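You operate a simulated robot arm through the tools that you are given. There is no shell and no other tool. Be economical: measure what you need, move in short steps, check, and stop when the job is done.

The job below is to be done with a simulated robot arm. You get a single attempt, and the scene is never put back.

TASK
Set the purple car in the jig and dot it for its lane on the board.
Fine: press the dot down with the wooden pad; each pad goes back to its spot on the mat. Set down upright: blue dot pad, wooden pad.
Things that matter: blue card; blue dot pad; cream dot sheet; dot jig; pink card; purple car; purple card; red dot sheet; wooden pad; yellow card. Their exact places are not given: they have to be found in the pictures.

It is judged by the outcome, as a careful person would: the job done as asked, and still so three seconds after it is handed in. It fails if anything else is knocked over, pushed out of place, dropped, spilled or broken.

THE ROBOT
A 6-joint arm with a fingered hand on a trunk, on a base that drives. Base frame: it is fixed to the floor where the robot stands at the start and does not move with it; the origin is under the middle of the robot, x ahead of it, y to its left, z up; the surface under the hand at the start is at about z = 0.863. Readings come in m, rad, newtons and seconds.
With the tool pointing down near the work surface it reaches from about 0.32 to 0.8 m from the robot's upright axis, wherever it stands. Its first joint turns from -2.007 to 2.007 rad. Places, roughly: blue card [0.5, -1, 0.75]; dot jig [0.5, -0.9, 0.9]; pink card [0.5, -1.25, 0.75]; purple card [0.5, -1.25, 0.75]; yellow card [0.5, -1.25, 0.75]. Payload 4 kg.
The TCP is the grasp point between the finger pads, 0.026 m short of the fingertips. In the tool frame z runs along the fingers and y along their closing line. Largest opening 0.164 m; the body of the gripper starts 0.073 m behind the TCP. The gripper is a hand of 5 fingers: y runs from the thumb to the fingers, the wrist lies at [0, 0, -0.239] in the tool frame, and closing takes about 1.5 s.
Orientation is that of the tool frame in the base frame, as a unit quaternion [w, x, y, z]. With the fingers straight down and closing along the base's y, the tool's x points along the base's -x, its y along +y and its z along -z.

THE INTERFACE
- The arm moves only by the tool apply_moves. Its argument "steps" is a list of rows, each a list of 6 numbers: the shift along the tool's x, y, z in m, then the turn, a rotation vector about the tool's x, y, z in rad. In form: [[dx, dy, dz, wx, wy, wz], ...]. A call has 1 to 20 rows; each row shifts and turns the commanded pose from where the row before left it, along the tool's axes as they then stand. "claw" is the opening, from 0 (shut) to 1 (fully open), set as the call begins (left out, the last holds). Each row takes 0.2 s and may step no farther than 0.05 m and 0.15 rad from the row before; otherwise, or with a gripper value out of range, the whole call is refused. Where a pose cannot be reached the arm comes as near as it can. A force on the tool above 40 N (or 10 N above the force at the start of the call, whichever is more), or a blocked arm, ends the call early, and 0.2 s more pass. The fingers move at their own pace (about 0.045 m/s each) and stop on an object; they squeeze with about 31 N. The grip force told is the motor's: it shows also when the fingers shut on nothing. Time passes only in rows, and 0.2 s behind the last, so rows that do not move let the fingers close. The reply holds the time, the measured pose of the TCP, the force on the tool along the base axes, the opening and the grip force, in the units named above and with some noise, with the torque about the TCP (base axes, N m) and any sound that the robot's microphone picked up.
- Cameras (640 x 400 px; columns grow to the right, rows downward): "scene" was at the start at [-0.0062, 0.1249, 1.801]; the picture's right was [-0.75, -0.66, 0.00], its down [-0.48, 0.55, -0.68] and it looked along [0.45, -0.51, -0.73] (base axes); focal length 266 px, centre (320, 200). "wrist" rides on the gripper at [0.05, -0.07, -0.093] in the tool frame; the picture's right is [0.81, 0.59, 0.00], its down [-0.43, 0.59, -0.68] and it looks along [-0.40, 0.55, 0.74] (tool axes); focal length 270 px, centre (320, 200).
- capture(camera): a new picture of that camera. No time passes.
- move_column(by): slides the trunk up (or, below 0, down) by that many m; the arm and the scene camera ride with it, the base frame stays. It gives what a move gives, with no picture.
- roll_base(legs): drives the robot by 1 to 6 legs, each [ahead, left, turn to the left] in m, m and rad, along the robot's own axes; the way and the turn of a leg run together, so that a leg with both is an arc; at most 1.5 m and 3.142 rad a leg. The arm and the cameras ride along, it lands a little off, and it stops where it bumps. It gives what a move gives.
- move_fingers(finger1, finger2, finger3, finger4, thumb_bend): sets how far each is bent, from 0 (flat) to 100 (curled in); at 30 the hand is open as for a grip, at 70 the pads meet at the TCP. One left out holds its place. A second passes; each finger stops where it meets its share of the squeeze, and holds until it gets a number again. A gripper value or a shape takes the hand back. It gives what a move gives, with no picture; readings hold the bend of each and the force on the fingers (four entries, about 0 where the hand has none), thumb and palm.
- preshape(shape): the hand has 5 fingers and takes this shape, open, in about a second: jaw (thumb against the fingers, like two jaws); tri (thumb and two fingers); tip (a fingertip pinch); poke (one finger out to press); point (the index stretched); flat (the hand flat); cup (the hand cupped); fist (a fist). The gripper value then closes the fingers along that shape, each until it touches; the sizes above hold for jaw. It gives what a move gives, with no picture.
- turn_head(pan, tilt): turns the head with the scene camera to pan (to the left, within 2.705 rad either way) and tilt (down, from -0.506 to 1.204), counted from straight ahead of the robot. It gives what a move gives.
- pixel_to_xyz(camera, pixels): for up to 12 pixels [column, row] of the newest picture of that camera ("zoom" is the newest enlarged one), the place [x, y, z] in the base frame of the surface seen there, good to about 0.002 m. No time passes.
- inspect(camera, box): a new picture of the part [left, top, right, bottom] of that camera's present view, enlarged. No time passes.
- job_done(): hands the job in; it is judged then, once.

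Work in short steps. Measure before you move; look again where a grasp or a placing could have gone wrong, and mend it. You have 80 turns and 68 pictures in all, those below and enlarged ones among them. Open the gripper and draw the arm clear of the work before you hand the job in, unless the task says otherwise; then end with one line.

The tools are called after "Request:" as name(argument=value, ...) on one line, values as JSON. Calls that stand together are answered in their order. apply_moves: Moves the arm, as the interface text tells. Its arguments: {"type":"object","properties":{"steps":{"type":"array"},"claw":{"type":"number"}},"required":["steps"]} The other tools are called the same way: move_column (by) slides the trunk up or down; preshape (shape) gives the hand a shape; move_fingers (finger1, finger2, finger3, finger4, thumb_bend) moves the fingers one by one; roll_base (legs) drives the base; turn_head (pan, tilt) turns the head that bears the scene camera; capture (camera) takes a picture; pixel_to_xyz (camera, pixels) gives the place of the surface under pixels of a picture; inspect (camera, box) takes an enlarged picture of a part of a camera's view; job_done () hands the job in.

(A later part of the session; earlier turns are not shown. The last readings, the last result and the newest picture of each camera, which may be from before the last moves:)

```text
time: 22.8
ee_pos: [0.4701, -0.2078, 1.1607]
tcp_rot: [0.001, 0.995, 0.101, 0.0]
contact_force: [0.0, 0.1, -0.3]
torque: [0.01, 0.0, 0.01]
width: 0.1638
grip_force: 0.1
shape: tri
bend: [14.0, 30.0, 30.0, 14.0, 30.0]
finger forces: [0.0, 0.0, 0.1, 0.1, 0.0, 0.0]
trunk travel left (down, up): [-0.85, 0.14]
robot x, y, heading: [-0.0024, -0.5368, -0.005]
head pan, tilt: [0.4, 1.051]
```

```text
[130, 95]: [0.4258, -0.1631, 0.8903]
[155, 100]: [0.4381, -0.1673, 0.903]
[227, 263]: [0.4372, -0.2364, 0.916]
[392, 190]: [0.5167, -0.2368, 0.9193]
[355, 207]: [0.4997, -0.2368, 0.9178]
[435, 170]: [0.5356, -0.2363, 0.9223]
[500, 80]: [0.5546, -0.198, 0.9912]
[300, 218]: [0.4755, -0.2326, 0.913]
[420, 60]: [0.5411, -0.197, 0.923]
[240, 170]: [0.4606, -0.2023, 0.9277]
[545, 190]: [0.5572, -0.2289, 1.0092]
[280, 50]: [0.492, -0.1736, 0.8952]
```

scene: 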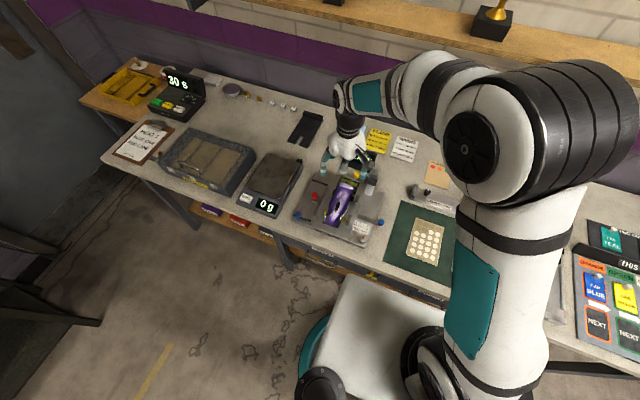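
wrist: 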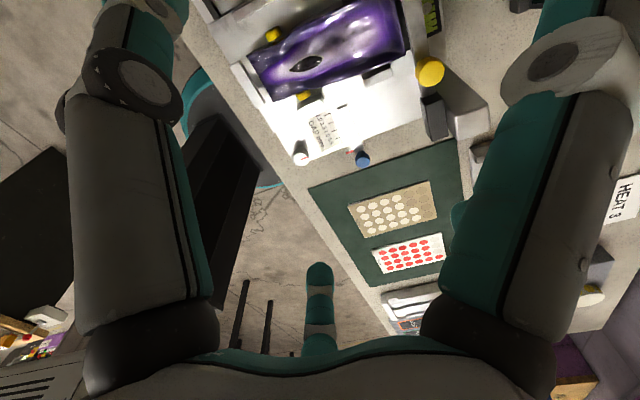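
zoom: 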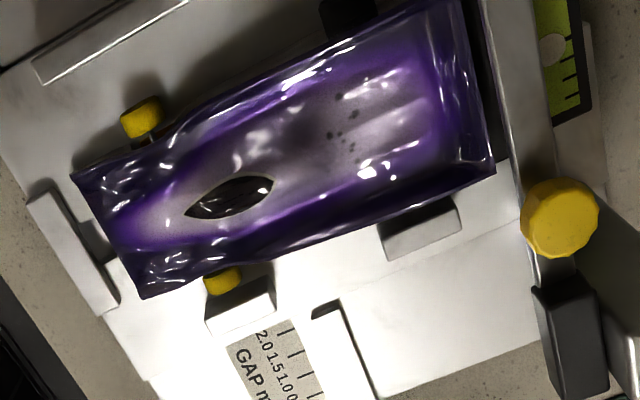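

The free zone between wheels is x≈0.44–0.51 and the bar reaches to y≈-0.17. I'll tilt the hand about y by ~0.4 rad (palm toward the robot) with fingers 1 and 4 flat so the far finger rides above the bar, with the three gripping digits pre-closed to just wider than the body.

Request:
apply_moves(steps=[[0, 0, 0, 0, 0, 0.14], [0, 0, 0, 0, 0.134, 0], [0, 0, 0, 0, 0.134, 0], [0, 0, 0, 0, 0.134, 0]])

Request:
move_fingers(finger1=0, finger4=0, finger2=49, finger3=49, thumb_bend=48)

Request:
inspect(camera="scene", box=[275, 100, 415, 240])

Request:
pixel_to_xyz(camera="zoom", pixels=[[320, 200], [280, 150], [360, 150], [240, 200], [400, 200], [320, 120]])

```text
time: 23.8
ee_pos: [0.4696, -0.207, 1.1617]
tcp_rot: [-0.008, 0.979, 0.032, 0.201]
contact_force: [0.1, 0.2, 0.6]
torque: [0.0, -0.05, -0.02]
width: 0.1638
grip_force: 0.0
shape: tri
bend: [14.0, 30.0, 30.0, 14.0, 30.0]
finger forces: [0.1, 0.1, 0.0, 0.0, 0.1, 0.0]
trunk travel left (down, up): [-0.85, 0.14]
robot x, y, heading: [0.001, -0.5401, -0.005]
head pan, tilt: [0.4, 1.051]
```

```text
time: 24.8
ee_pos: [0.4716, -0.2064, 1.1597]
tcp_rot: [-0.005, 0.979, 0.031, 0.199]
contact_force: [-0.4, 0.1, 0.6]
torque: [0.0, -0.01, -0.03]
width: 0.1007
grip_force: 0.1
shape: fingers
bend: [1.0, 49.0, 49.0, 1.0, 48.0]
finger forces: [0.0, 0.0, 0.0, 0.0, 0.0, 0.0]
trunk travel left (down, up): [-0.85, 0.14]
robot x, y, heading: [-0.0025, -0.5411, -0.006]
head pan, tilt: [0.4, 1.051]
```

```text
2.86 times, centred on (345, 170) of scene
```

zoom: 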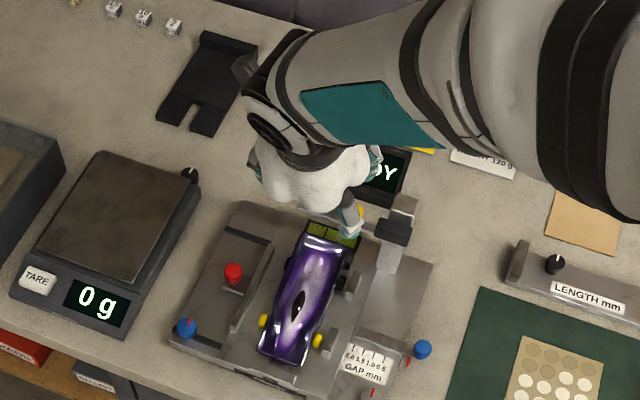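

```text
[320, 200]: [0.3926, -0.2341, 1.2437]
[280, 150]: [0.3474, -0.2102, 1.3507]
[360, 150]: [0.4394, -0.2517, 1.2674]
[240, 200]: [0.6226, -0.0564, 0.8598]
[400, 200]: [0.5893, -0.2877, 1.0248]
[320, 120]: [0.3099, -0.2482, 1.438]
```

Posture matches plan. I lower to z≈1.02 and check with the wrist camera.

Request:
apply_moves(steps=[[-0.0145, 0.0001, 0.0318, 0, 0, 0], [-0.0145, 0.0001, 0.0318, 0, 0, 0], [-0.0145, 0.0001, 0.0318, 0, 0, 0], [-0.0145, 0.0001, 0.0318, 0, 0, 0]])

Request:
capture(camera="wrist")

Request:
inspect(camera="scene", box=[295, 140, 395, 240])

```text
time: 25.8
ee_pos: [0.4885, -0.2032, 1.0413]
tcp_rot: [-0.006, 0.981, 0.034, 0.19]
contact_force: [0.2, -0.4, -0.3]
torque: [-0.03, 0.0, -0.01]
width: 0.1008
grip_force: 0.1
shape: fingers
bend: [1.0, 49.0, 49.0, 1.0, 48.0]
finger forces: [0.0, 0.1, 0.0, 0.1, 0.1, 0.1]
out of reach, approached as far as the arm can: row 3, 4
trunk travel left (down, up): [-0.85, 0.14]
robot x, y, heading: [-0.0024, -0.5388, -0.004]
head pan, tilt: [0.4, 1.051]
```

```text
26 pictures are left
```

wrist: 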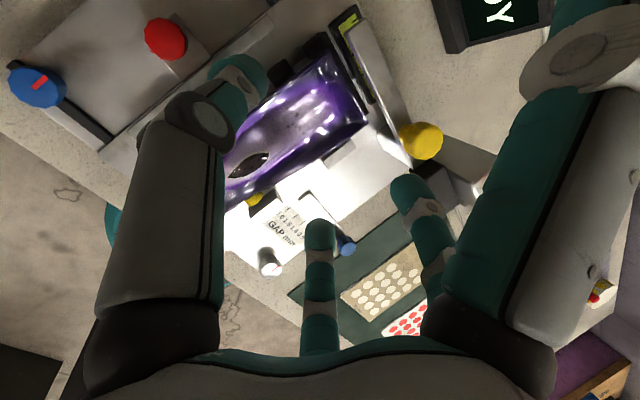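

```text
4.00 times, centred on (345, 190) of scene
```

zoom: 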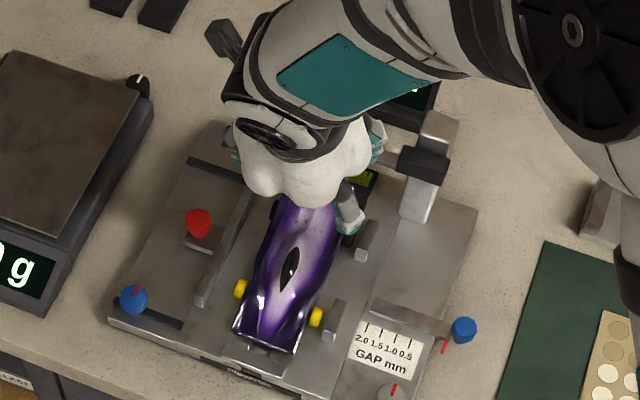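

Rows 3–4 were out of reach with this tilt; I back the arm up and lower with the trunk instead.

Request:
apply_moves(steps=[[0.0145, -0.0001, -0.0318, 0, 0, 0], [0.0145, -0.0001, -0.0318, 0, 0, 0], [0.0145, -0.0001, -0.0318, 0, 0, 0], [0.0145, -0.0001, -0.0318, 0, 0, 0]])

Request:
move_column(by=-0.12)

```text
time: 26.8
ee_pos: [0.4899, -0.2068, 1.1809]
tcp_rot: [-0.006, 0.979, 0.032, 0.2]
contact_force: [0.3, -0.3, 0.2]
torque: [0.04, 0.01, -0.01]
width: 0.1009
grip_force: 0.0
shape: fingers
bend: [1.0, 49.0, 49.0, 1.0, 48.0]
finger forces: [0.1, 0.0, 0.0, 0.0, 0.1, 0.0]
trunk travel left (down, up): [-0.85, 0.14]
robot x, y, heading: [0.0003, -0.5395, -0.002]
head pan, tilt: [0.4, 1.051]
```

```text
time: 28.3
ee_pos: [0.4907, -0.2053, 1.0609]
tcp_rot: [-0.005, 0.979, 0.031, 0.199]
contact_force: [-0.3, -0.3, 0.9]
torque: [0.02, 0.0, 0.01]
width: 0.1005
grip_force: 0.1
shape: fingers
bend: [1.0, 49.0, 49.0, 1.0, 48.0]
finger forces: [0.0, 0.0, 0.0, 0.0, 0.1, 0.0]
trunk travel left (down, up): [-0.73, 0.26]
robot x, y, heading: [0.0034, -0.5387, -0.001]
head pan, tilt: [0.4, 1.051]
```

I shift TCP to x≈0.468 and lower further to z≈0.985, then look.

Request:
apply_moves(steps=[[-0.0208, 0.0006, -0.0088, 0, 0, 0], [0, 0, 0, 0, 0, 0]])

Request:
move_column(by=-0.075)

Request:
capture(camera="wrist")

Request:
inspect(camera="scene", box=[295, 140, 395, 240])

```text
time: 28.9
ee_pos: [0.4683, -0.2058, 1.0609]
tcp_rot: [-0.005, 0.979, 0.032, 0.199]
contact_force: [0.1, 0.1, 0.2]
torque: [-0.02, -0.02, 0.01]
width: 0.1007
grip_force: 0.0
shape: fingers
bend: [1.0, 49.0, 49.0, 1.0, 48.0]
finger forces: [0.0, 0.2, 0.0, 0.1, 0.0, 0.0]
trunk travel left (down, up): [-0.73, 0.26]
robot x, y, heading: [-0.0009, -0.5418, -0.0]
head pan, tilt: [0.4, 1.051]
```

```text
time: 30.0
ee_pos: [0.4685, -0.2065, 0.9853]
tcp_rot: [-0.005, 0.979, 0.031, 0.2]
contact_force: [-0.7, -0.5, -0.1]
torque: [0.0, 0.0, -0.03]
width: 0.1007
grip_force: 0.1
shape: fingers
bend: [1.0, 49.0, 49.0, 1.0, 48.0]
finger forces: [0.0, 0.1, 0.0, 0.0, 0.1, 0.1]
trunk travel left (down, up): [-0.655, 0.335]
robot x, y, heading: [0.0004, -0.5364, 0.002]
head pan, tilt: [0.4, 1.051]
```

```text
24 pictures are left
```

wrist: 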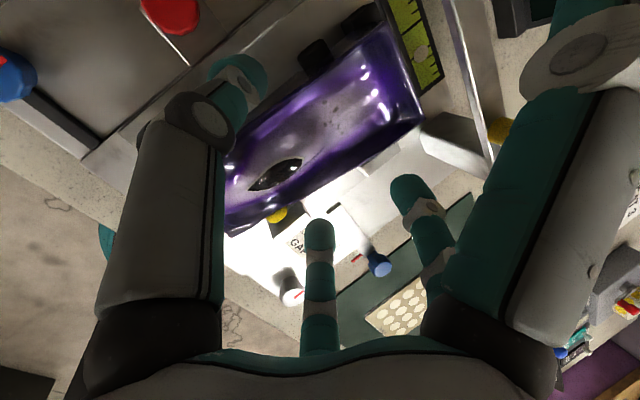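

```text
4.00 times, centred on (345, 190) of scene
```

zoom: 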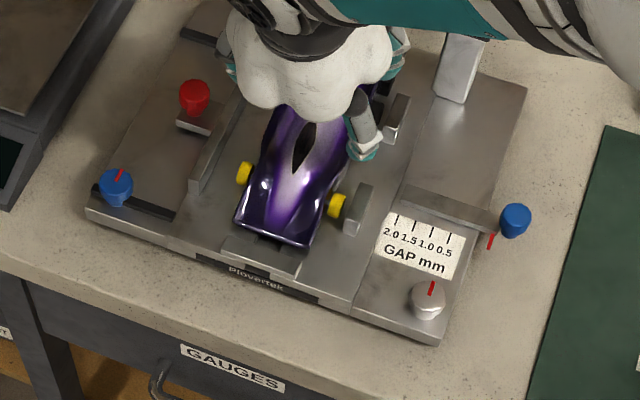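

I check the clearance of the stretched finger over the bar and knob.

Request:
pixel_to_xyz(camera="wrist", pixels=[[530, 70], [505, 180], [580, 60], [520, 20], [475, 80], [500, 130], [235, 75], [405, 190], [318, 235], [460, 20]])

```text
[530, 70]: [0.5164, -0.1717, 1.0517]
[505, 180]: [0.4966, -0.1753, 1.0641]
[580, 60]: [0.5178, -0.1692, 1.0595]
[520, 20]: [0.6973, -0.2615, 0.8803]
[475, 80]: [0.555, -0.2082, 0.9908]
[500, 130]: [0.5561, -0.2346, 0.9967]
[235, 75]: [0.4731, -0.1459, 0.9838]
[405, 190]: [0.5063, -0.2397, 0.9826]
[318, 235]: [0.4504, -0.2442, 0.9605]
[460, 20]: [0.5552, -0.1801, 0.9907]
```

The stretched finger would pass the bar's free end (y≈-0.172) with little room; I yaw 5° more so it clears, shift slightly toward the robot and lower 3 cm, then look.

Request:
apply_moves(steps=[[-0.0037, 0.0005, -0.0016, 0.035, 0, -0.083], [0, 0, 0, 0, 0, 0]])

Request:
move_column(by=-0.028)

Request:
capture(camera="wrist")

Request:
pixel_to_xyz(camera="wrist", pixels=[[530, 70], [505, 180], [550, 30], [235, 75], [405, 190], [318, 235], [475, 80], [455, 20]])

```text
time: 30.6
ee_pos: [0.4643, -0.2066, 0.9849]
tcp_rot: [-0.015, 0.977, 0.077, 0.2]
contact_force: [0.4, 0.4, 0.2]
torque: [0.0, -0.01, -0.02]
width: 0.1007
grip_force: 0.0
shape: fingers
bend: [1.0, 49.0, 49.0, 1.0, 48.0]
finger forces: [0.1, 0.0, 0.1, 0.0, 0.0, 0.0]
trunk travel left (down, up): [-0.655, 0.335]
robot x, y, heading: [0.0011, -0.5417, -0.002]
head pan, tilt: [0.4, 1.051]
```

```text
time: 31.3
ee_pos: [0.4633, -0.2073, 0.9589]
tcp_rot: [-0.014, 0.977, 0.076, 0.199]
contact_force: [-0.1, 0.8, -0.6]
torque: [0.0, 0.01, -0.01]
width: 0.1008
grip_force: 0.1
shape: fingers
bend: [1.0, 49.0, 49.0, 1.0, 48.0]
finger forces: [0.0, 0.0, 0.1, 0.0, 0.0, 0.1]
trunk travel left (down, up): [-0.627, 0.363]
robot x, y, heading: [0.0001, -0.5382, -0.007]
head pan, tilt: [0.4, 1.051]
```

```text
22 pictures are left
```

wrist: 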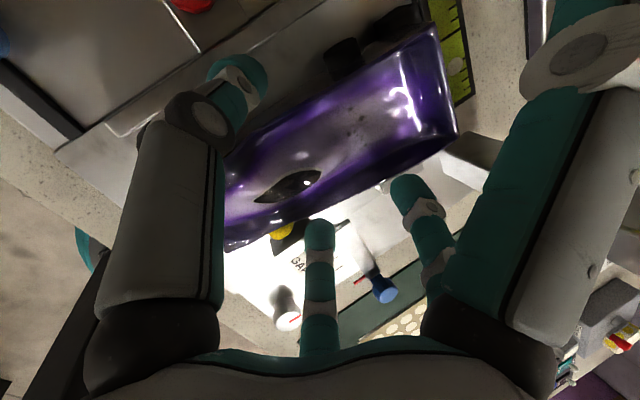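

```text
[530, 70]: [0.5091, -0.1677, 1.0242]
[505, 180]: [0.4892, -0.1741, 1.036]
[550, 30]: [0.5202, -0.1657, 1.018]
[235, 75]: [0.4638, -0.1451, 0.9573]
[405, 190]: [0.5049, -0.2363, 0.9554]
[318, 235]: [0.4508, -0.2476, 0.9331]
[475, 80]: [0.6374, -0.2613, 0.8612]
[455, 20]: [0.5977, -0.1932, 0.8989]
```

The far finger will pass ≈14 mm beyond the bar's end. I close the thumb a bit more to clear the fence and lower 33 mm by the arm with force guard.

Request:
move_fingers(thumb_bend=51, finger2=50, finger3=50)

Request:
apply_moves(steps=[[-0.0043, 0, 0.0101, 0, 0, 0], [-0.0043, 0, 0.0101, 0, 0, 0], [0, 0, 0, 0, 0, 0]])

Request:
capture(camera="wrist")

Request:
inspect(camera="scene", box=[300, 170, 400, 260])

```text
time: 32.3
ee_pos: [0.4641, -0.2068, 0.9587]
tcp_rot: [-0.014, 0.977, 0.077, 0.199]
contact_force: [-0.1, 0.0, -0.3]
torque: [0.01, -0.03, -0.01]
width: 0.1002
grip_force: 0.2
shape: fingers
bend: [1.0, 50.0, 50.0, 1.0, 51.0]
finger forces: [0.1, 0.1, 0.0, 0.1, 0.0, 0.0]
trunk travel left (down, up): [-0.627, 0.363]
robot x, y, heading: [0.0026, -0.5415, -0.005]
head pan, tilt: [0.4, 1.051]
```

```text
time: 33.0
ee_pos: [0.4644, -0.2049, 0.945]
tcp_rot: [-0.018, 0.976, 0.076, 0.205]
contact_force: [-6.5, -4.5, 19.6]
torque: [-0.6, -0.3, -0.18]
width: 0.1001
grip_force: 9.7
shape: fingers
bend: [0.0, 46.0, 50.0, 0.0, 51.0]
finger forces: [0.0, 15.7, 0.3, 4.5, 0.0, 0.0]
trunk travel left (down, up): [-0.627, 0.363]
robot x, y, heading: [0.0043, -0.5388, 0.0]
head pan, tilt: [0.4, 1.051]
stopped in row 3: the force on the tool passed its limit at 44 N (the readings are from after the stop); the commanded pose is now the measured one
```

```text
21 pictures are left
```

wrist: 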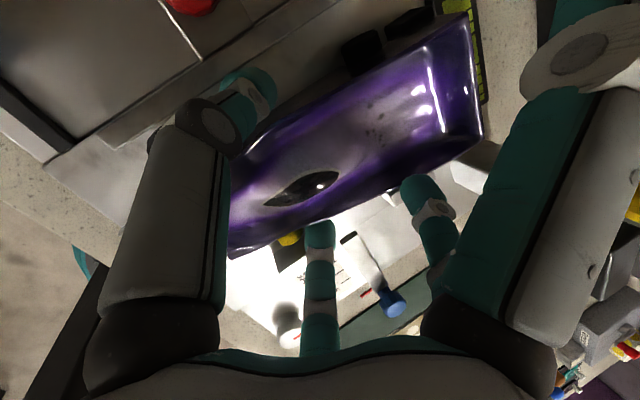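

```text
4.44 times, centred on (350, 215) of scene
```

zoom: 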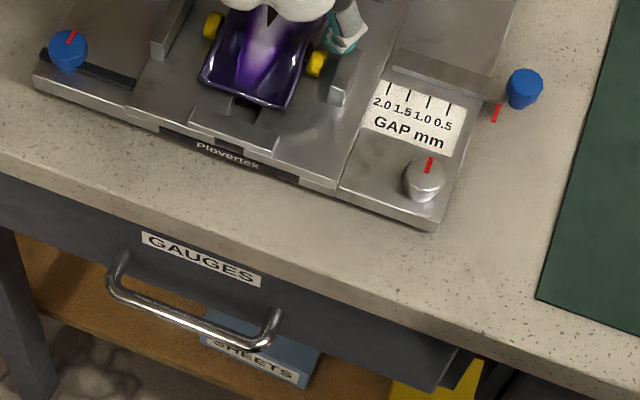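

Contact: finger 2 (the rear one, pushed from 50 to 46) came down on the car's shoulder. I raise 12 mm, open finger 2 a bit and look at what finger 4 touched.

Request:
apply_moves(steps=[[0.005, 0, -0.0115, 0, 0, 0], [0, 0, 0, 0, 0, 0]])

Request:
move_fingers(finger2=44, finger3=51)

Request:
inspect(camera="scene", box=[280, 120, 420, 240])

Request:
inspect(camera="wrist", box=[220, 0, 500, 280])

```text
time: 33.6
ee_pos: [0.4657, -0.2043, 0.9537]
tcp_rot: [-0.017, 0.976, 0.076, 0.202]
contact_force: [-0.1, -0.2, 0.0]
torque: [0.0, -0.02, -0.01]
width: 0.1002
grip_force: 0.0
shape: fingers
bend: [0.0, 50.0, 50.0, 0.0, 51.0]
finger forces: [0.0, 0.0, 0.0, 0.0, 0.1, 0.1]
trunk travel left (down, up): [-0.627, 0.363]
robot x, y, heading: [-0.0035, -0.5416, -0.003]
head pan, tilt: [0.4, 1.051]
```

```text
time: 34.6
ee_pos: [0.4652, -0.2051, 0.9541]
tcp_rot: [-0.018, 0.976, 0.076, 0.202]
contact_force: [0.3, 0.0, 0.2]
torque: [-0.03, 0.0, -0.03]
width: 0.1004
grip_force: 0.1
shape: fingers
bend: [0.0, 44.0, 51.0, 0.0, 51.0]
finger forces: [0.1, 0.1, 0.0, 0.1, 0.0, 0.0]
trunk travel left (down, up): [-0.627, 0.363]
robot x, y, heading: [0.001, -0.5364, -0.008]
head pan, tilt: [0.4, 1.051]
```

```text
3.33 times, centred on (350, 180) of scene
```

zoom: 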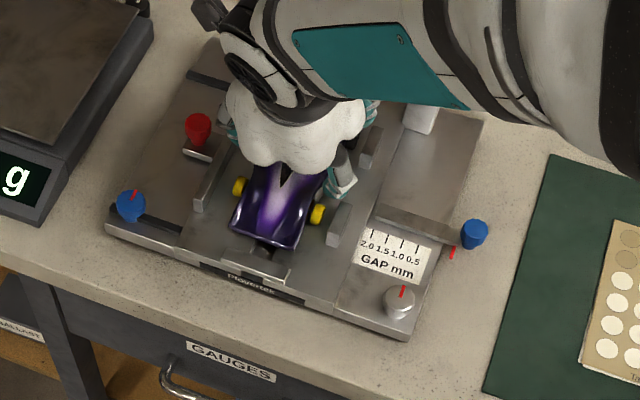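

```text
1.43 times, centred on (360, 140) of wrist
```

zoom: 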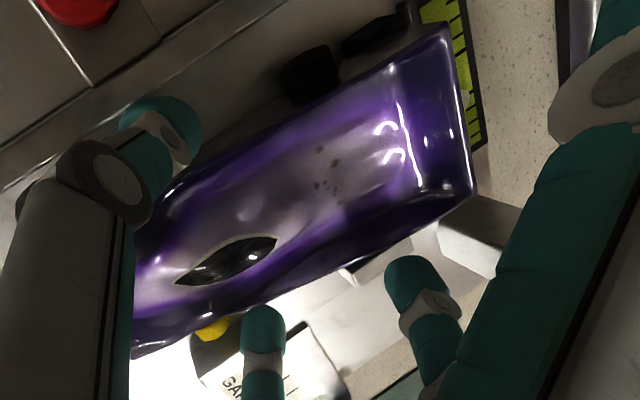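

I zoom on the palm's near side to find the fourth finger.

Request:
inspect(camera="scene", box=[310, 140, 390, 200])

Request:
pixel_to_xyz(camera="zoom", pixels=[[190, 230], [290, 230], [345, 200], [330, 270], [100, 130], [390, 60], [240, 150]])

```text
6.67 times, centred on (350, 170) of scene
```

zoom: 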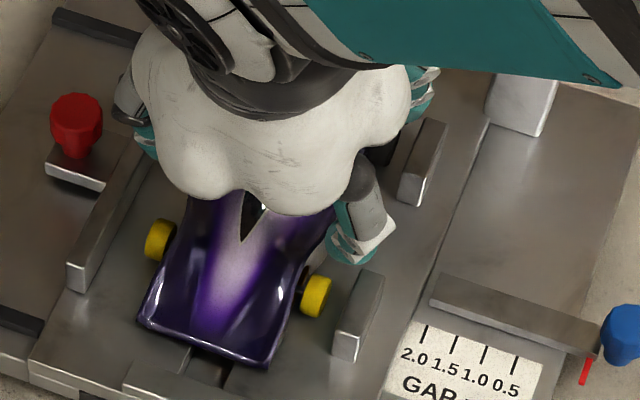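

```text
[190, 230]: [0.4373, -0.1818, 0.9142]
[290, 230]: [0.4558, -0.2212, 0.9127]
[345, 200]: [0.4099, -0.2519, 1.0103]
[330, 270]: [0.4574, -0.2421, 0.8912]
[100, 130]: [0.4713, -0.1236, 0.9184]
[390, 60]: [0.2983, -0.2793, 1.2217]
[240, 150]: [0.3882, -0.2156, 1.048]
```

No digit on the near side; the front finger is clear between wheel and post. I lower again gently by 20 mm.

Request:
apply_moves(steps=[[-0.0021, 0, 0.005, 0, 0, 0], [-0.0021, 0, 0.005, 0, 0, 0], [-0.0021, 0, 0.005, 0, 0, 0], [-0.0016, 0, 0.0037, 0, 0, 0], [0, 0, 0, 0, 0, 0]])

```text
time: 35.8
ee_pos: [0.4657, -0.2041, 0.9341]
tcp_rot: [-0.018, 0.976, 0.076, 0.203]
contact_force: [-8.4, 2.6, 14.0]
torque: [-0.12, 1.18, 0.11]
width: 0.1003
grip_force: 7.9
shape: fingers
bend: [0.0, 44.0, 53.0, 0.0, 51.0]
finger forces: [0.5, 0.1, 6.9, 9.2, 0.0, 0.0]
trunk travel left (down, up): [-0.627, 0.363]
robot x, y, heading: [0.0032, -0.5406, -0.006]
head pan, tilt: [0.4, 1.051]
```

Finger 3 and finger 4 feel contact; I look before closing.

Request:
capture(camera="wrist")

Request:
inspect(camera="scene", box=[310, 150, 390, 210])

```text
16 pictures are left
```

wrist: 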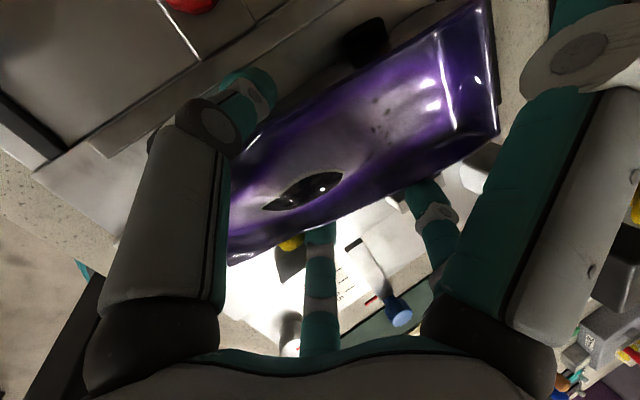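

```text
6.67 times, centred on (350, 180) of scene
```

zoom: 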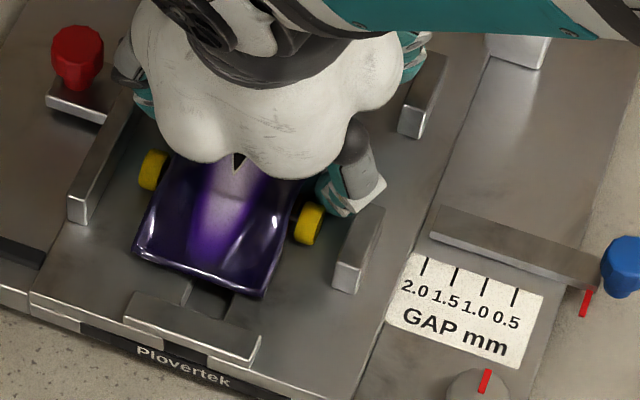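

The tips are now beside the body between the wheels. I close thumb, 2 and 3 on the car.

Request:
move_fingers(finger2=75, finger3=75, thumb_bend=75)

Request:
apply_moves(steps=[[0.0021, 0, -0.005, 0, 0, 0], [0.0021, 0, -0.005, 0, 0, 0], [0, 0, 0, 0, 0, 0]])

```text
time: 36.8
ee_pos: [0.4631, -0.2052, 0.9344]
tcp_rot: [-0.018, 0.976, 0.076, 0.202]
contact_force: [-10.5, 2.4, 9.2]
torque: [0.17, 0.99, 0.2]
width: 0.0996
grip_force: 23.2
shape: fingers
bend: [0.0, 51.0, 55.0, 0.0, 56.0]
finger forces: [0.6, 7.8, 9.6, 9.6, 19.2, 0.0]
trunk travel left (down, up): [-0.627, 0.363]
robot x, y, heading: [-0.0015, -0.5376, -0.006]
head pan, tilt: [0.4, 1.051]
```

```text
time: 37.6
ee_pos: [0.4652, -0.2049, 0.9458]
tcp_rot: [-0.016, 0.976, 0.076, 0.202]
contact_force: [-3.9, -0.1, -1.3]
torque: [-0.04, 0.2, 0.08]
width: 0.0994
grip_force: 20.1
shape: fingers
bend: [0.0, 51.0, 55.0, 0.0, 56.0]
finger forces: [0.1, 8.5, 10.0, 3.0, 18.4, 0.0]
trunk travel left (down, up): [-0.627, 0.363]
robot x, y, heading: [-0.0011, -0.5398, -0.002]
head pan, tilt: [0.4, 1.051]
```

The car is held (≈18 N). I lift another 10 mm, then pull toward the robot 10 cm from under the bar.

Request:
apply_moves(steps=[[0.0021, 0, -0.005, 0, 0, 0], [0.0021, 0, -0.005, 0, 0, 0], [-0.0182, -0.0031, -0.0077, 0, 0, 0], [-0.0182, -0.0031, -0.0077, 0, 0, 0], [-0.0182, -0.0031, -0.0077, 0, 0, 0], [-0.0182, -0.0031, -0.0077, 0, 0, 0], [0, 0, 0, 0, 0, 0]])

Request:
capture(camera="scene")

```text
time: 39.2
ee_pos: [0.3836, -0.2043, 0.9549]
tcp_rot: [-0.018, 0.976, 0.076, 0.202]
contact_force: [0.2, -0.5, -1.6]
torque: [-0.02, 0.03, -0.01]
width: 0.0995
grip_force: 18.7
shape: fingers
bend: [0.0, 51.0, 55.0, 0.0, 56.0]
finger forces: [0.0, 8.4, 10.0, 0.0, 18.4, 0.0]
trunk travel left (down, up): [-0.627, 0.363]
robot x, y, heading: [0.0025, -0.5398, -0.003]
head pan, tilt: [0.4, 1.051]
```

```text
14 pictures are left
```

scene: 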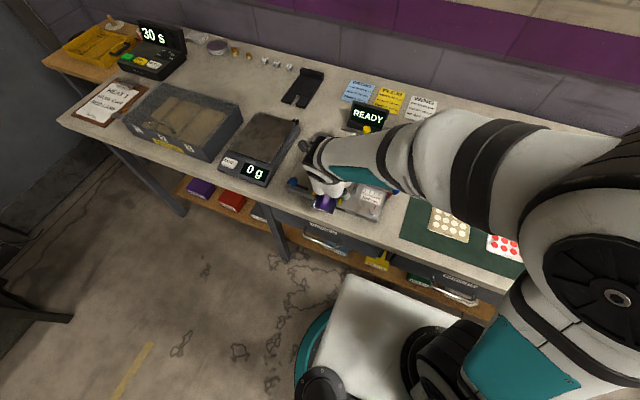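

The car came out cleanly. I raise it with the trunk and drive 0.73 m right toward the jig.

Request:
move_column(by=0.13)

Request:
roll_base(legs=[[0, -0.73, 0]])

Request:
capture(camera="scene")

```text
time: 40.7
ee_pos: [0.3846, -0.2043, 1.0852]
tcp_rot: [-0.016, 0.976, 0.076, 0.202]
contact_force: [-0.3, 0.8, -3.2]
torque: [-0.02, 0.04, 0.03]
width: 0.0997
grip_force: 18.4
shape: fingers
bend: [0.0, 51.0, 55.0, 0.0, 56.0]
finger forces: [0.0, 8.4, 10.0, 0.0, 18.4, 0.0]
trunk travel left (down, up): [-0.757, 0.233]
robot x, y, heading: [-0.0016, -0.5386, -0.007]
head pan, tilt: [0.4, 1.051]
```

```text
time: 44.8
ee_pos: [0.383, -0.9443, 1.0855]
tcp_rot: [-0.019, 0.976, 0.079, 0.202]
contact_force: [0.2, -1.1, -2.4]
torque: [0.03, 0.03, 0.03]
width: 0.0996
grip_force: 18.3
shape: fingers
bend: [0.0, 51.0, 55.0, 0.0, 56.0]
finger forces: [0.0, 8.4, 10.0, 0.1, 18.4, 0.0]
trunk travel left (down, up): [-0.757, 0.233]
robot x, y, heading: [0.0031, -1.2825, 0.002]
head pan, tilt: [0.4, 1.051]
```

```text
13 pictures are left
```

scene: 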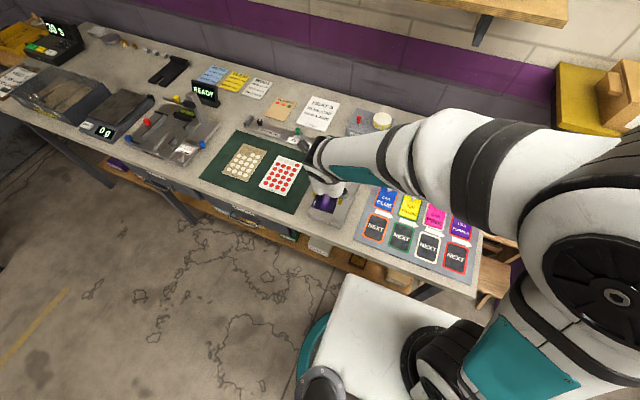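

I measure the car's nose and jig corners from this same picture.

Request:
pixel_to_xyz(camera="scene", pixels=[[312, 207], [316, 208], [322, 210], [328, 211], [332, 212], [336, 212], [310, 220], [326, 227], [340, 215], [335, 222], [318, 200], [328, 203]])

Request:
inspect(camera="scene", box=[295, 170, 365, 240])

```text
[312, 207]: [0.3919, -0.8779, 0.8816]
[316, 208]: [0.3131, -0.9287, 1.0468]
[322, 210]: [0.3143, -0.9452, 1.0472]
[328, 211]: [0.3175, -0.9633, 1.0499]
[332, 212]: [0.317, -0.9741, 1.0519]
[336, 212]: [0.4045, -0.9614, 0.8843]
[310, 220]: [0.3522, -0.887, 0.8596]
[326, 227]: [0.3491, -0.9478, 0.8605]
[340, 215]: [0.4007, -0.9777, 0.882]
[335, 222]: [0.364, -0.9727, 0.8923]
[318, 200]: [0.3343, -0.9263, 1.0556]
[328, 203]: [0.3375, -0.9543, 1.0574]
```

```text
5.71 times, centred on (330, 205) of scene
```

zoom: 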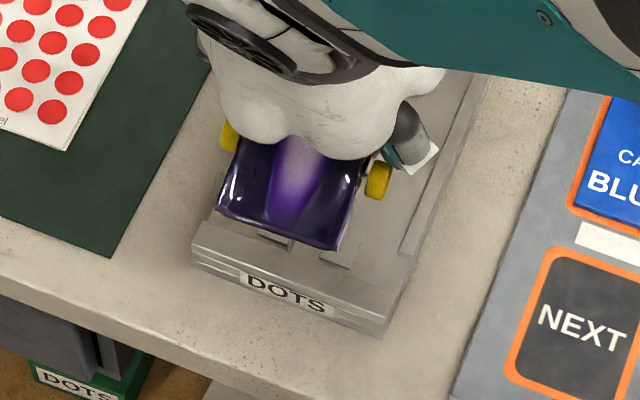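

Nose corners are at zoom (219,210) and (337,246); I query these and the jig lip, channel and rails.

Request:
pixel_to_xyz(camera="zoom", pixels=[[220, 209], [336, 244], [278, 226], [229, 137], [379, 180], [205, 235], [385, 290], [205, 222], [398, 268], [415, 240], [280, 238], [345, 258]])

```text
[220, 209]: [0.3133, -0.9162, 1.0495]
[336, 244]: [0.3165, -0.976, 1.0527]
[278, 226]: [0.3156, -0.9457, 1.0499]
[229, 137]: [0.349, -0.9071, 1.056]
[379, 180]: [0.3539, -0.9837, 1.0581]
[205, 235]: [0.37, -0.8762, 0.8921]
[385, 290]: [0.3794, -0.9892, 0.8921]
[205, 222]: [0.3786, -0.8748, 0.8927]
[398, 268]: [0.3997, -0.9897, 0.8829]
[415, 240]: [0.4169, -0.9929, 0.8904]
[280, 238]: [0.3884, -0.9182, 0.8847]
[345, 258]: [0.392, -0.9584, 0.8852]
```

The car is yawed ≈3° and 2° rolled in the hand. I check the jig's own heading along its right rail and lip.

Request:
pixel_to_xyz(camera="zoom", pixels=[[404, 248], [430, 190], [455, 130], [478, 80], [470, 100], [440, 165], [196, 243], [250, 262], [330, 288], [380, 303], [290, 240], [262, 232]])

```text
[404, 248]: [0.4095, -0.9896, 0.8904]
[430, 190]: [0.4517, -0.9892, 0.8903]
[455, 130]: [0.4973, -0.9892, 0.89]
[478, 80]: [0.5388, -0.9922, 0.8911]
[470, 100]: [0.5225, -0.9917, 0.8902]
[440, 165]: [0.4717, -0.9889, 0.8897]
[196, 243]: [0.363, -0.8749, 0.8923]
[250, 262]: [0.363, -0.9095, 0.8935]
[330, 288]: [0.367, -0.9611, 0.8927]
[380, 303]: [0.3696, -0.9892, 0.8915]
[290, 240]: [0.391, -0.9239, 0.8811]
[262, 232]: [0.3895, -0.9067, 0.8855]
```

I move the car over the jig (nose to x≈0.385, y≈-0.934), undo its yaw and roll, and lower to ~3 cm above seating for a comparison view.

Request:
apply_moves(steps=[[0.0322, 0.0012, 0.0137, 0, 0, 0], [0.0322, 0.0012, 0.0137, 0, 0, 0], [0, 0, 0, 0.01, 0.005, 0.064], [0, 0, 0, 0, 0, 0]])

Request:
move_column(by=-0.125)

Request:
inspect(camera="scene", box=[295, 180, 365, 250])

```text
time: 45.8
ee_pos: [0.4516, -0.9363, 1.0864]
tcp_rot: [-0.029, 0.977, 0.049, 0.203]
contact_force: [0.3, -0.1, -1.3]
torque: [0.02, 0.05, -0.01]
width: 0.0996
grip_force: 17.9
shape: fingers
bend: [0.0, 51.0, 55.0, 0.0, 57.0]
finger forces: [0.0, 8.4, 9.9, 0.0, 18.2, 0.0]
trunk travel left (down, up): [-0.757, 0.233]
robot x, y, heading: [0.0008, -1.2822, 0.006]
head pan, tilt: [0.4, 1.051]
```

```text
time: 47.3
ee_pos: [0.451, -0.9358, 0.9615]
tcp_rot: [-0.029, 0.977, 0.049, 0.204]
contact_force: [0.1, -0.3, -1.7]
torque: [0.0, 0.04, 0.01]
width: 0.0995
grip_force: 18.2
shape: fingers
bend: [0.0, 51.0, 55.0, 0.0, 57.0]
finger forces: [0.0, 8.3, 9.9, 0.1, 18.3, 0.0]
trunk travel left (down, up): [-0.632, 0.358]
robot x, y, heading: [0.0055, -1.2834, 0.001]
head pan, tilt: [0.4, 1.051]
```

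```text
5.71 times, centred on (330, 215) of scene
```

zoom: 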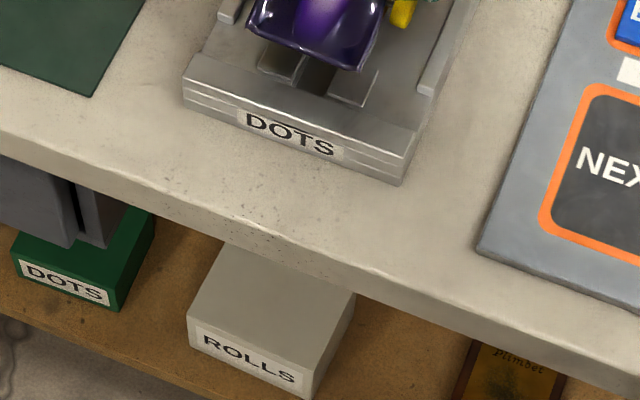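

The channel is visible between the two squares below the nose; I measure nose, channel edges, lip and rail ends.

Request:
pixel_to_xyz(camera="zoom", pixels=[[251, 33], [361, 66], [306, 50], [403, 10], [204, 60], [414, 126], [297, 82], [333, 94], [265, 70], [370, 104], [225, 18], [425, 92]])

```text
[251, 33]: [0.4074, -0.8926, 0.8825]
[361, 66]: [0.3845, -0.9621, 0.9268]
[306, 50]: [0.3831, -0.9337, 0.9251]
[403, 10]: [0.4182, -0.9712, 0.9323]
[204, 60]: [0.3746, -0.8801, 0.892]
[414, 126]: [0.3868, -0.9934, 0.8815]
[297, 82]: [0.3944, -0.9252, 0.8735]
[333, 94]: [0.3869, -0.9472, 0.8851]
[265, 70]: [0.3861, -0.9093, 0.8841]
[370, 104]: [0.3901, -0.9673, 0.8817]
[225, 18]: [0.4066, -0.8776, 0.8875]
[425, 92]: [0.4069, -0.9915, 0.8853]
```

Jig heading is ~0 and its centre y≈-0.9355. I sample more nose points to judge the car's yaw.

Request:
pixel_to_xyz(camera="zoom", pixels=[[258, 33], [254, 30], [270, 38], [290, 44], [320, 53], [340, 60], [352, 63], [270, 20], [350, 40], [260, 15], [370, 45], [380, 20]])

```text
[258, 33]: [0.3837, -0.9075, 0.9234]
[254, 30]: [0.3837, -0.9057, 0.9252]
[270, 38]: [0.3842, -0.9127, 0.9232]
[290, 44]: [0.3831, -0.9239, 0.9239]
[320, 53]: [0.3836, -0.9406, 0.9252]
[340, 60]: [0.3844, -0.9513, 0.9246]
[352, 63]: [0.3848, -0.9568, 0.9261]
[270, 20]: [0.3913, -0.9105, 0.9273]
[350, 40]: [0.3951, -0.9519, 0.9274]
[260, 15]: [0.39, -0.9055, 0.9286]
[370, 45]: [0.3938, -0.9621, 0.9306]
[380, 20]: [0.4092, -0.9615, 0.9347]
```

Yaw is down to 1° and centre y ≈-0.934. I lower gently toward the seat.

Request:
apply_moves(steps=[[-0.002, 0.0017, 0.0045, 0, 0, 0], [-0.002, 0.0002, 0.0046, 0, 0, 0], [-0.002, 0.0002, 0.0046, 0, 0, 0], [-0.002, 0.0002, 0.0046, 0, 0, 0], [-0.001, 0.0001, 0.0023, 0, 0, 0], [-0.001, 0.0001, 0.0023, 0, 0, 0], [0, 0, 0, 0, 0, 0]])

```text
time: 48.9
ee_pos: [0.4494, -0.9357, 0.9368]
tcp_rot: [-0.03, 0.977, 0.049, 0.203]
contact_force: [-0.5, -0.1, -2.6]
torque: [-0.04, 0.06, 0.0]
width: 0.0994
grip_force: 18.5
shape: fingers
bend: [0.0, 51.0, 55.0, 0.0, 57.0]
finger forces: [0.0, 8.3, 9.7, 0.1, 18.2, 0.0]
trunk travel left (down, up): [-0.632, 0.358]
robot x, y, heading: [0.003, -1.284, 0.002]
head pan, tilt: [0.4, 1.051]
```

Request:
apply_moves(steps=[[-0.0008, 0.0001, 0.0018, 0, 0, 0], [-0.0008, 0.0001, 0.0018, 0, 0, 0], [0, 0, 0, 0, 0, 0]])

Request:
turn_head(pan=0.55, tilt=0.95)

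Request:
inspect(camera="scene", box=[310, 150, 430, 240])

```text
time: 49.7
ee_pos: [0.4507, -0.936, 0.9319]
tcp_rot: [-0.029, 0.977, 0.049, 0.204]
contact_force: [-0.3, 0.5, -1.9]
torque: [0.0, 0.06, 0.0]
width: 0.0996
grip_force: 18.2
shape: fingers
bend: [0.0, 51.0, 55.0, 0.0, 57.0]
finger forces: [0.1, 8.4, 9.7, 0.0, 18.3, 0.1]
trunk travel left (down, up): [-0.632, 0.358]
robot x, y, heading: [0.0008, -1.2836, 0.005]
head pan, tilt: [0.4, 1.051]
```

```text
time: 50.4
ee_pos: [0.4517, -0.9369, 0.9315]
tcp_rot: [-0.029, 0.977, 0.05, 0.203]
contact_force: [0.8, -0.1, -3.0]
torque: [0.0, 0.07, 0.01]
width: 0.0997
grip_force: 18.2
shape: fingers
bend: [0.0, 51.0, 55.0, 0.0, 57.0]
finger forces: [0.0, 8.4, 9.7, 0.0, 18.3, 0.1]
trunk travel left (down, up): [-0.632, 0.358]
robot x, y, heading: [-0.0007, -1.2836, 0.004]
head pan, tilt: [0.55, 0.949]
```

```text
4.44 times, centred on (370, 195) of scene
```

zoom: 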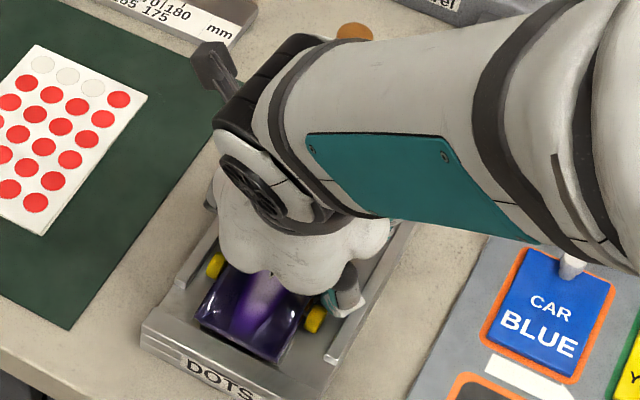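

Still no contact; I measure the nose height relative to the jig.

Request:
pixel_to_xyz(camera="zoom", pixels=[[200, 312], [237, 335], [272, 358], [215, 268], [313, 320], [230, 352], [180, 300], [300, 365], [185, 275], [345, 345]])

Request:
apply_moves(steps=[[-0.0008, 0.0001, 0.0018, 0, 0, 0], [-0.0008, 0.0001, 0.0018, 0, 0, 0], [0, 0, 0, 0, 0, 0]])

```text
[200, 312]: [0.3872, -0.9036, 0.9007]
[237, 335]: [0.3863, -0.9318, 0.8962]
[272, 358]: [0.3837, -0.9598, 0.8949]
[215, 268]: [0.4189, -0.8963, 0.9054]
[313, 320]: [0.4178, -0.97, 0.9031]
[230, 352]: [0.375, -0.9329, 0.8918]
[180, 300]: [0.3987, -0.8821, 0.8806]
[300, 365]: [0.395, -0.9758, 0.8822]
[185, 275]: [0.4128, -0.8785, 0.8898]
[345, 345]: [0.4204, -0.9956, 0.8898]
```

```text
time: 51.2
ee_pos: [0.4517, -0.9371, 0.929]
tcp_rot: [-0.029, 0.977, 0.05, 0.203]
contact_force: [-0.4, -0.8, -2.6]
torque: [-0.02, 0.06, 0.0]
width: 0.0994
grip_force: 18.0
shape: fingers
bend: [0.0, 51.0, 55.0, 0.0, 57.0]
finger forces: [0.0, 8.3, 9.7, 0.0, 18.3, 0.0]
trunk travel left (down, up): [-0.632, 0.358]
robot x, y, heading: [0.0015, -1.2809, 0.003]
head pan, tilt: [0.55, 0.949]
```

Very near to seating; I continue in 1.5 mm steps watching the force.

Request:
apply_moves(steps=[[-0.0006, 0.0001, 0.0014, 0, 0, 0], [0, 0, 0, 0, 0, 0], [-0.0006, 0.0001, 0.0014, 0, 0, 0], [0, 0, 0, 0, 0, 0]])

```text
time: 52.2
ee_pos: [0.4485, -0.9371, 0.9264]
tcp_rot: [-0.03, 0.977, 0.05, 0.205]
contact_force: [-0.8, 1.5, 7.5]
torque: [-0.17, -0.04, -0.08]
width: 0.0997
grip_force: 18.9
shape: fingers
bend: [0.0, 51.0, 55.0, 0.0, 57.0]
finger forces: [0.0, 7.6, 10.9, 0.0, 18.7, 0.1]
trunk travel left (down, up): [-0.632, 0.358]
robot x, y, heading: [0.0, -1.2807, 0.003]
head pan, tilt: [0.55, 0.949]
```

Contact of ~9 N: the car is seated. I open the digits just enough and raise straight up by the trunk, then look.

Request:
move_fingers(finger2=44, finger3=48, thumb_bend=49)

Request:
move_column(by=0.25)

Request:
turn_head(pan=0.4, tilt=1.05)

Request:
inspect(camera="scene", box=[270, 130, 410, 260])

```text
time: 53.2
ee_pos: [0.4504, -0.9383, 0.9259]
tcp_rot: [-0.029, 0.977, 0.05, 0.203]
contact_force: [2.7, 1.2, 7.6]
torque: [-0.21, -0.03, 0.08]
width: 0.1002
grip_force: 3.4
shape: fingers
bend: [0.0, 44.0, 52.0, 0.0, 49.0]
finger forces: [0.1, 0.1, 7.3, 0.0, 0.1, 0.0]
trunk travel left (down, up): [-0.632, 0.358]
robot x, y, heading: [0.0029, -1.283, 0.006]
head pan, tilt: [0.55, 0.949]
```

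```text
time: 55.8
ee_pos: [0.4494, -0.9379, 1.1752]
tcp_rot: [-0.029, 0.977, 0.049, 0.204]
contact_force: [-0.3, 0.3, 0.4]
torque: [0.01, 0.03, -0.01]
width: 0.1003
grip_force: 0.0
shape: fingers
bend: [0.0, 44.0, 48.0, 0.0, 49.0]
finger forces: [0.1, 0.0, 0.0, 0.0, 0.0, 0.0]
trunk travel left (down, up): [-0.882, 0.108]
robot x, y, heading: [-0.0022, -1.2826, 0.002]
head pan, tilt: [0.55, 0.949]
```

```text
time: 56.5
ee_pos: [0.4519, -0.9365, 1.1754]
tcp_rot: [-0.029, 0.977, 0.05, 0.204]
contact_force: [-1.1, -0.3, -0.4]
torque: [0.01, 0.03, 0.02]
width: 0.1004
grip_force: 0.1
shape: fingers
bend: [0.0, 44.0, 48.0, 0.0, 49.0]
finger forces: [0.0, 0.0, 0.0, 0.0, 0.0, 0.0]
trunk travel left (down, up): [-0.882, 0.108]
robot x, y, heading: [-0.0018, -1.2844, 0.002]
head pan, tilt: [0.4, 1.051]
```

```text
3.08 times, centred on (340, 195) of scene
```

zoom: 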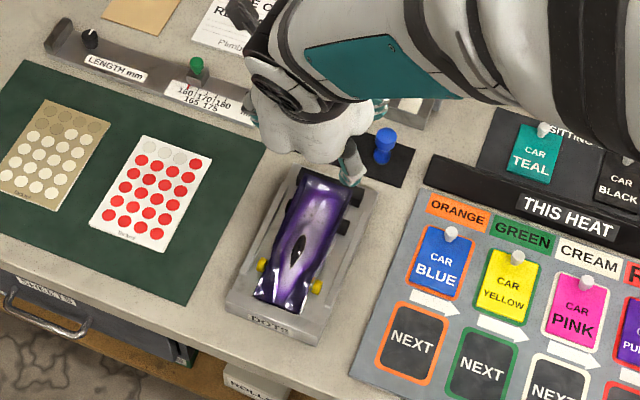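

The car sits seated in the jig. I measure the car's centre-line profile (zoom pixels along it) and then pads and dots from the same picture.

Request:
pixel_to_xyz(camera="zoom", pixels=[[320, 188], [316, 200], [312, 212], [308, 224], [304, 234], [299, 247], [293, 265], [288, 280], [282, 298], [295, 215], [330, 222], [258, 292]])

Request:
pixel_to_xyz(camera="zoom", pixels=[[385, 135], [382, 155], [380, 163], [378, 172], [194, 162], [188, 176], [141, 160], [158, 234], [137, 186], [176, 205], [405, 180], [400, 165]])

```text
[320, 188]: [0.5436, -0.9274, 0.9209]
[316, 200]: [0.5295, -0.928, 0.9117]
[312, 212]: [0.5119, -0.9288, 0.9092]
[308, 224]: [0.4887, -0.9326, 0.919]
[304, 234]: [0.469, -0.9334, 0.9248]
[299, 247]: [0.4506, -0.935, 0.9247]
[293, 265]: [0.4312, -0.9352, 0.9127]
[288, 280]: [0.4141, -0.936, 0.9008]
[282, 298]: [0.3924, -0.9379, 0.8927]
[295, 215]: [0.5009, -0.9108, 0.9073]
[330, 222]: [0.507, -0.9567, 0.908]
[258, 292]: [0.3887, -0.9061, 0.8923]
```

```text
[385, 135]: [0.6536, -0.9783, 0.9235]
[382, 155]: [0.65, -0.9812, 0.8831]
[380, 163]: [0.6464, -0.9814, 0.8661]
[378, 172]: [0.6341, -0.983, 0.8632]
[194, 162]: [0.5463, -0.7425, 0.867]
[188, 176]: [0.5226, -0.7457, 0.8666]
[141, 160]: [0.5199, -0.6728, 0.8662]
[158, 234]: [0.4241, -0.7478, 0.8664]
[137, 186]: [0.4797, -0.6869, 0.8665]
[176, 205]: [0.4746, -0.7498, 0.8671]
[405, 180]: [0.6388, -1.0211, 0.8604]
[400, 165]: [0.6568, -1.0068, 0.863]
```

The rear deck at (0.515,-0.932, z≈0.910) is the flat spot; blue pad at (0.65,-0.981), top 0.9235; red dot at (0.546,-0.7425). I drive left 0.27 m and set the hand vertical.

Request:
roll_base(legs=[[0, 0.27, 0]])

Request:
apply_moves(steps=[[0, 0, 0, 0, -0.137, 0], [0, 0, 0, 0, -0.137, 0], [0, 0, 0, 0, -0.137, 0], [0, 0, 0, 0, 0, 0]])

Request:
turn_head(pan=0.1, tilt=0.9)

Request:
capture(camera="scene")

```text
time: 58.4
ee_pos: [0.447, -0.6676, 1.1745]
tcp_rot: [-0.029, 0.977, 0.053, 0.204]
contact_force: [0.0, -0.3, -0.2]
torque: [-0.02, -0.01, -0.02]
width: 0.1002
grip_force: 0.1
shape: fingers
bend: [0.0, 44.0, 48.0, 0.0, 49.0]
finger forces: [0.0, 0.1, 0.0, 0.0, 0.0, 0.0]
trunk travel left (down, up): [-0.882, 0.108]
robot x, y, heading: [0.0002, -1.0177, 0.008]
head pan, tilt: [0.4, 1.051]
```

```text
time: 59.4
ee_pos: [0.4467, -0.6684, 1.1765]
tcp_rot: [-0.019, 0.998, 0.058, -0.001]
contact_force: [-0.2, 0.7, -0.2]
torque: [0.0, -0.02, -0.02]
width: 0.1002
grip_force: 0.0
shape: fingers
bend: [0.0, 44.0, 48.0, 0.0, 49.0]
finger forces: [0.0, 0.0, 0.1, 0.0, 0.1, 0.1]
trunk travel left (down, up): [-0.882, 0.108]
robot x, y, heading: [-0.0021, -1.017, 0.007]
head pan, tilt: [0.4, 1.051]
```

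```text
time: 60.2
ee_pos: [0.4473, -0.6683, 1.1756]
tcp_rot: [-0.018, 0.998, 0.058, -0.001]
contact_force: [-0.5, -0.4, -0.8]
torque: [0.01, 0.0, -0.02]
width: 0.1004
grip_force: 0.1
shape: fingers
bend: [0.0, 44.0, 48.0, 0.0, 49.0]
finger forces: [0.0, 0.0, 0.0, 0.0, 0.0, 0.0]
trunk travel left (down, up): [-0.882, 0.108]
robot x, y, heading: [-0.003, -1.0178, 0.008]
head pan, tilt: [0.099, 0.901]
```

```text
8 pictures are left
```

scene: 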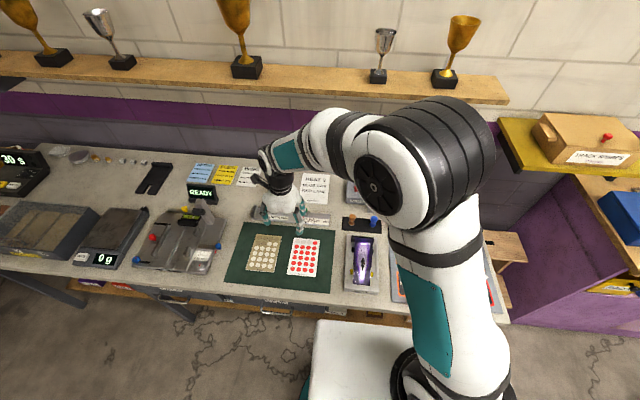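

I measure both pads again from this new view.

Request:
pixel_to_xyz(camera="scene", pixels=[[374, 217], [374, 221], [374, 226], [371, 219], [377, 219], [351, 217], [351, 221], [351, 226], [348, 219], [354, 219], [363, 256], [315, 241]])

Request:
inspect(camera="scene", box=[335, 200, 395, 240])

Request:
pixel_to_xyz(camera="zoom", pixels=[[200, 130], [200, 160], [200, 200], [280, 130], [420, 160], [450, 200], [430, 130], [410, 160], [440, 160], [180, 150], [220, 150], [320, 200]])

```text
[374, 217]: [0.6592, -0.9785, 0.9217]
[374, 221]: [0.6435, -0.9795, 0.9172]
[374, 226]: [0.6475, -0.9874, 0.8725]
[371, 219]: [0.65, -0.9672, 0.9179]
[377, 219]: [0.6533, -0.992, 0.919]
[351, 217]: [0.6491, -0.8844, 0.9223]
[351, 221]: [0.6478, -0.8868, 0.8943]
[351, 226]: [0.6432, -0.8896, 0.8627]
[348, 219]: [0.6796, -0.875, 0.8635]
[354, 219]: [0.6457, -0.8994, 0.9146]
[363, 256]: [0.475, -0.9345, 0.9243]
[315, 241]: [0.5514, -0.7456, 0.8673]
```

```text
10.00 times, centred on (365, 220) of scene
```

zoom: 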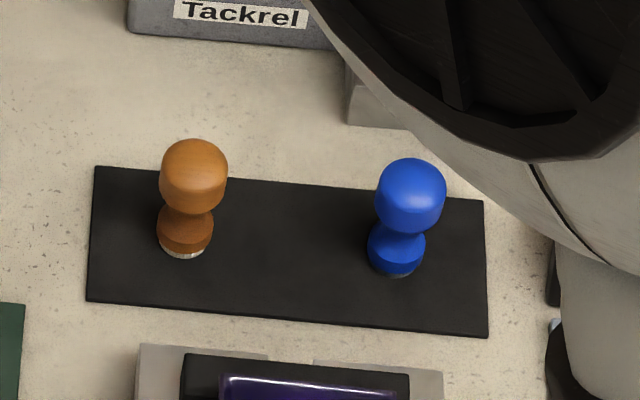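

```text
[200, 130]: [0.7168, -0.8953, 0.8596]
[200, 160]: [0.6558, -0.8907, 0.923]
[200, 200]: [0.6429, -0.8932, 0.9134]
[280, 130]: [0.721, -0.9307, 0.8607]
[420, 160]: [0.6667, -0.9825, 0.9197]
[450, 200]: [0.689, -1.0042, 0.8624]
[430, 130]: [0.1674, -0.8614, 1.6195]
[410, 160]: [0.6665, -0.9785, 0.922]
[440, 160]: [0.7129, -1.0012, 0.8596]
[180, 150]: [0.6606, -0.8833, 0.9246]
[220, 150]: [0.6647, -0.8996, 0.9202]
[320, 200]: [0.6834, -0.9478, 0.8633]
```

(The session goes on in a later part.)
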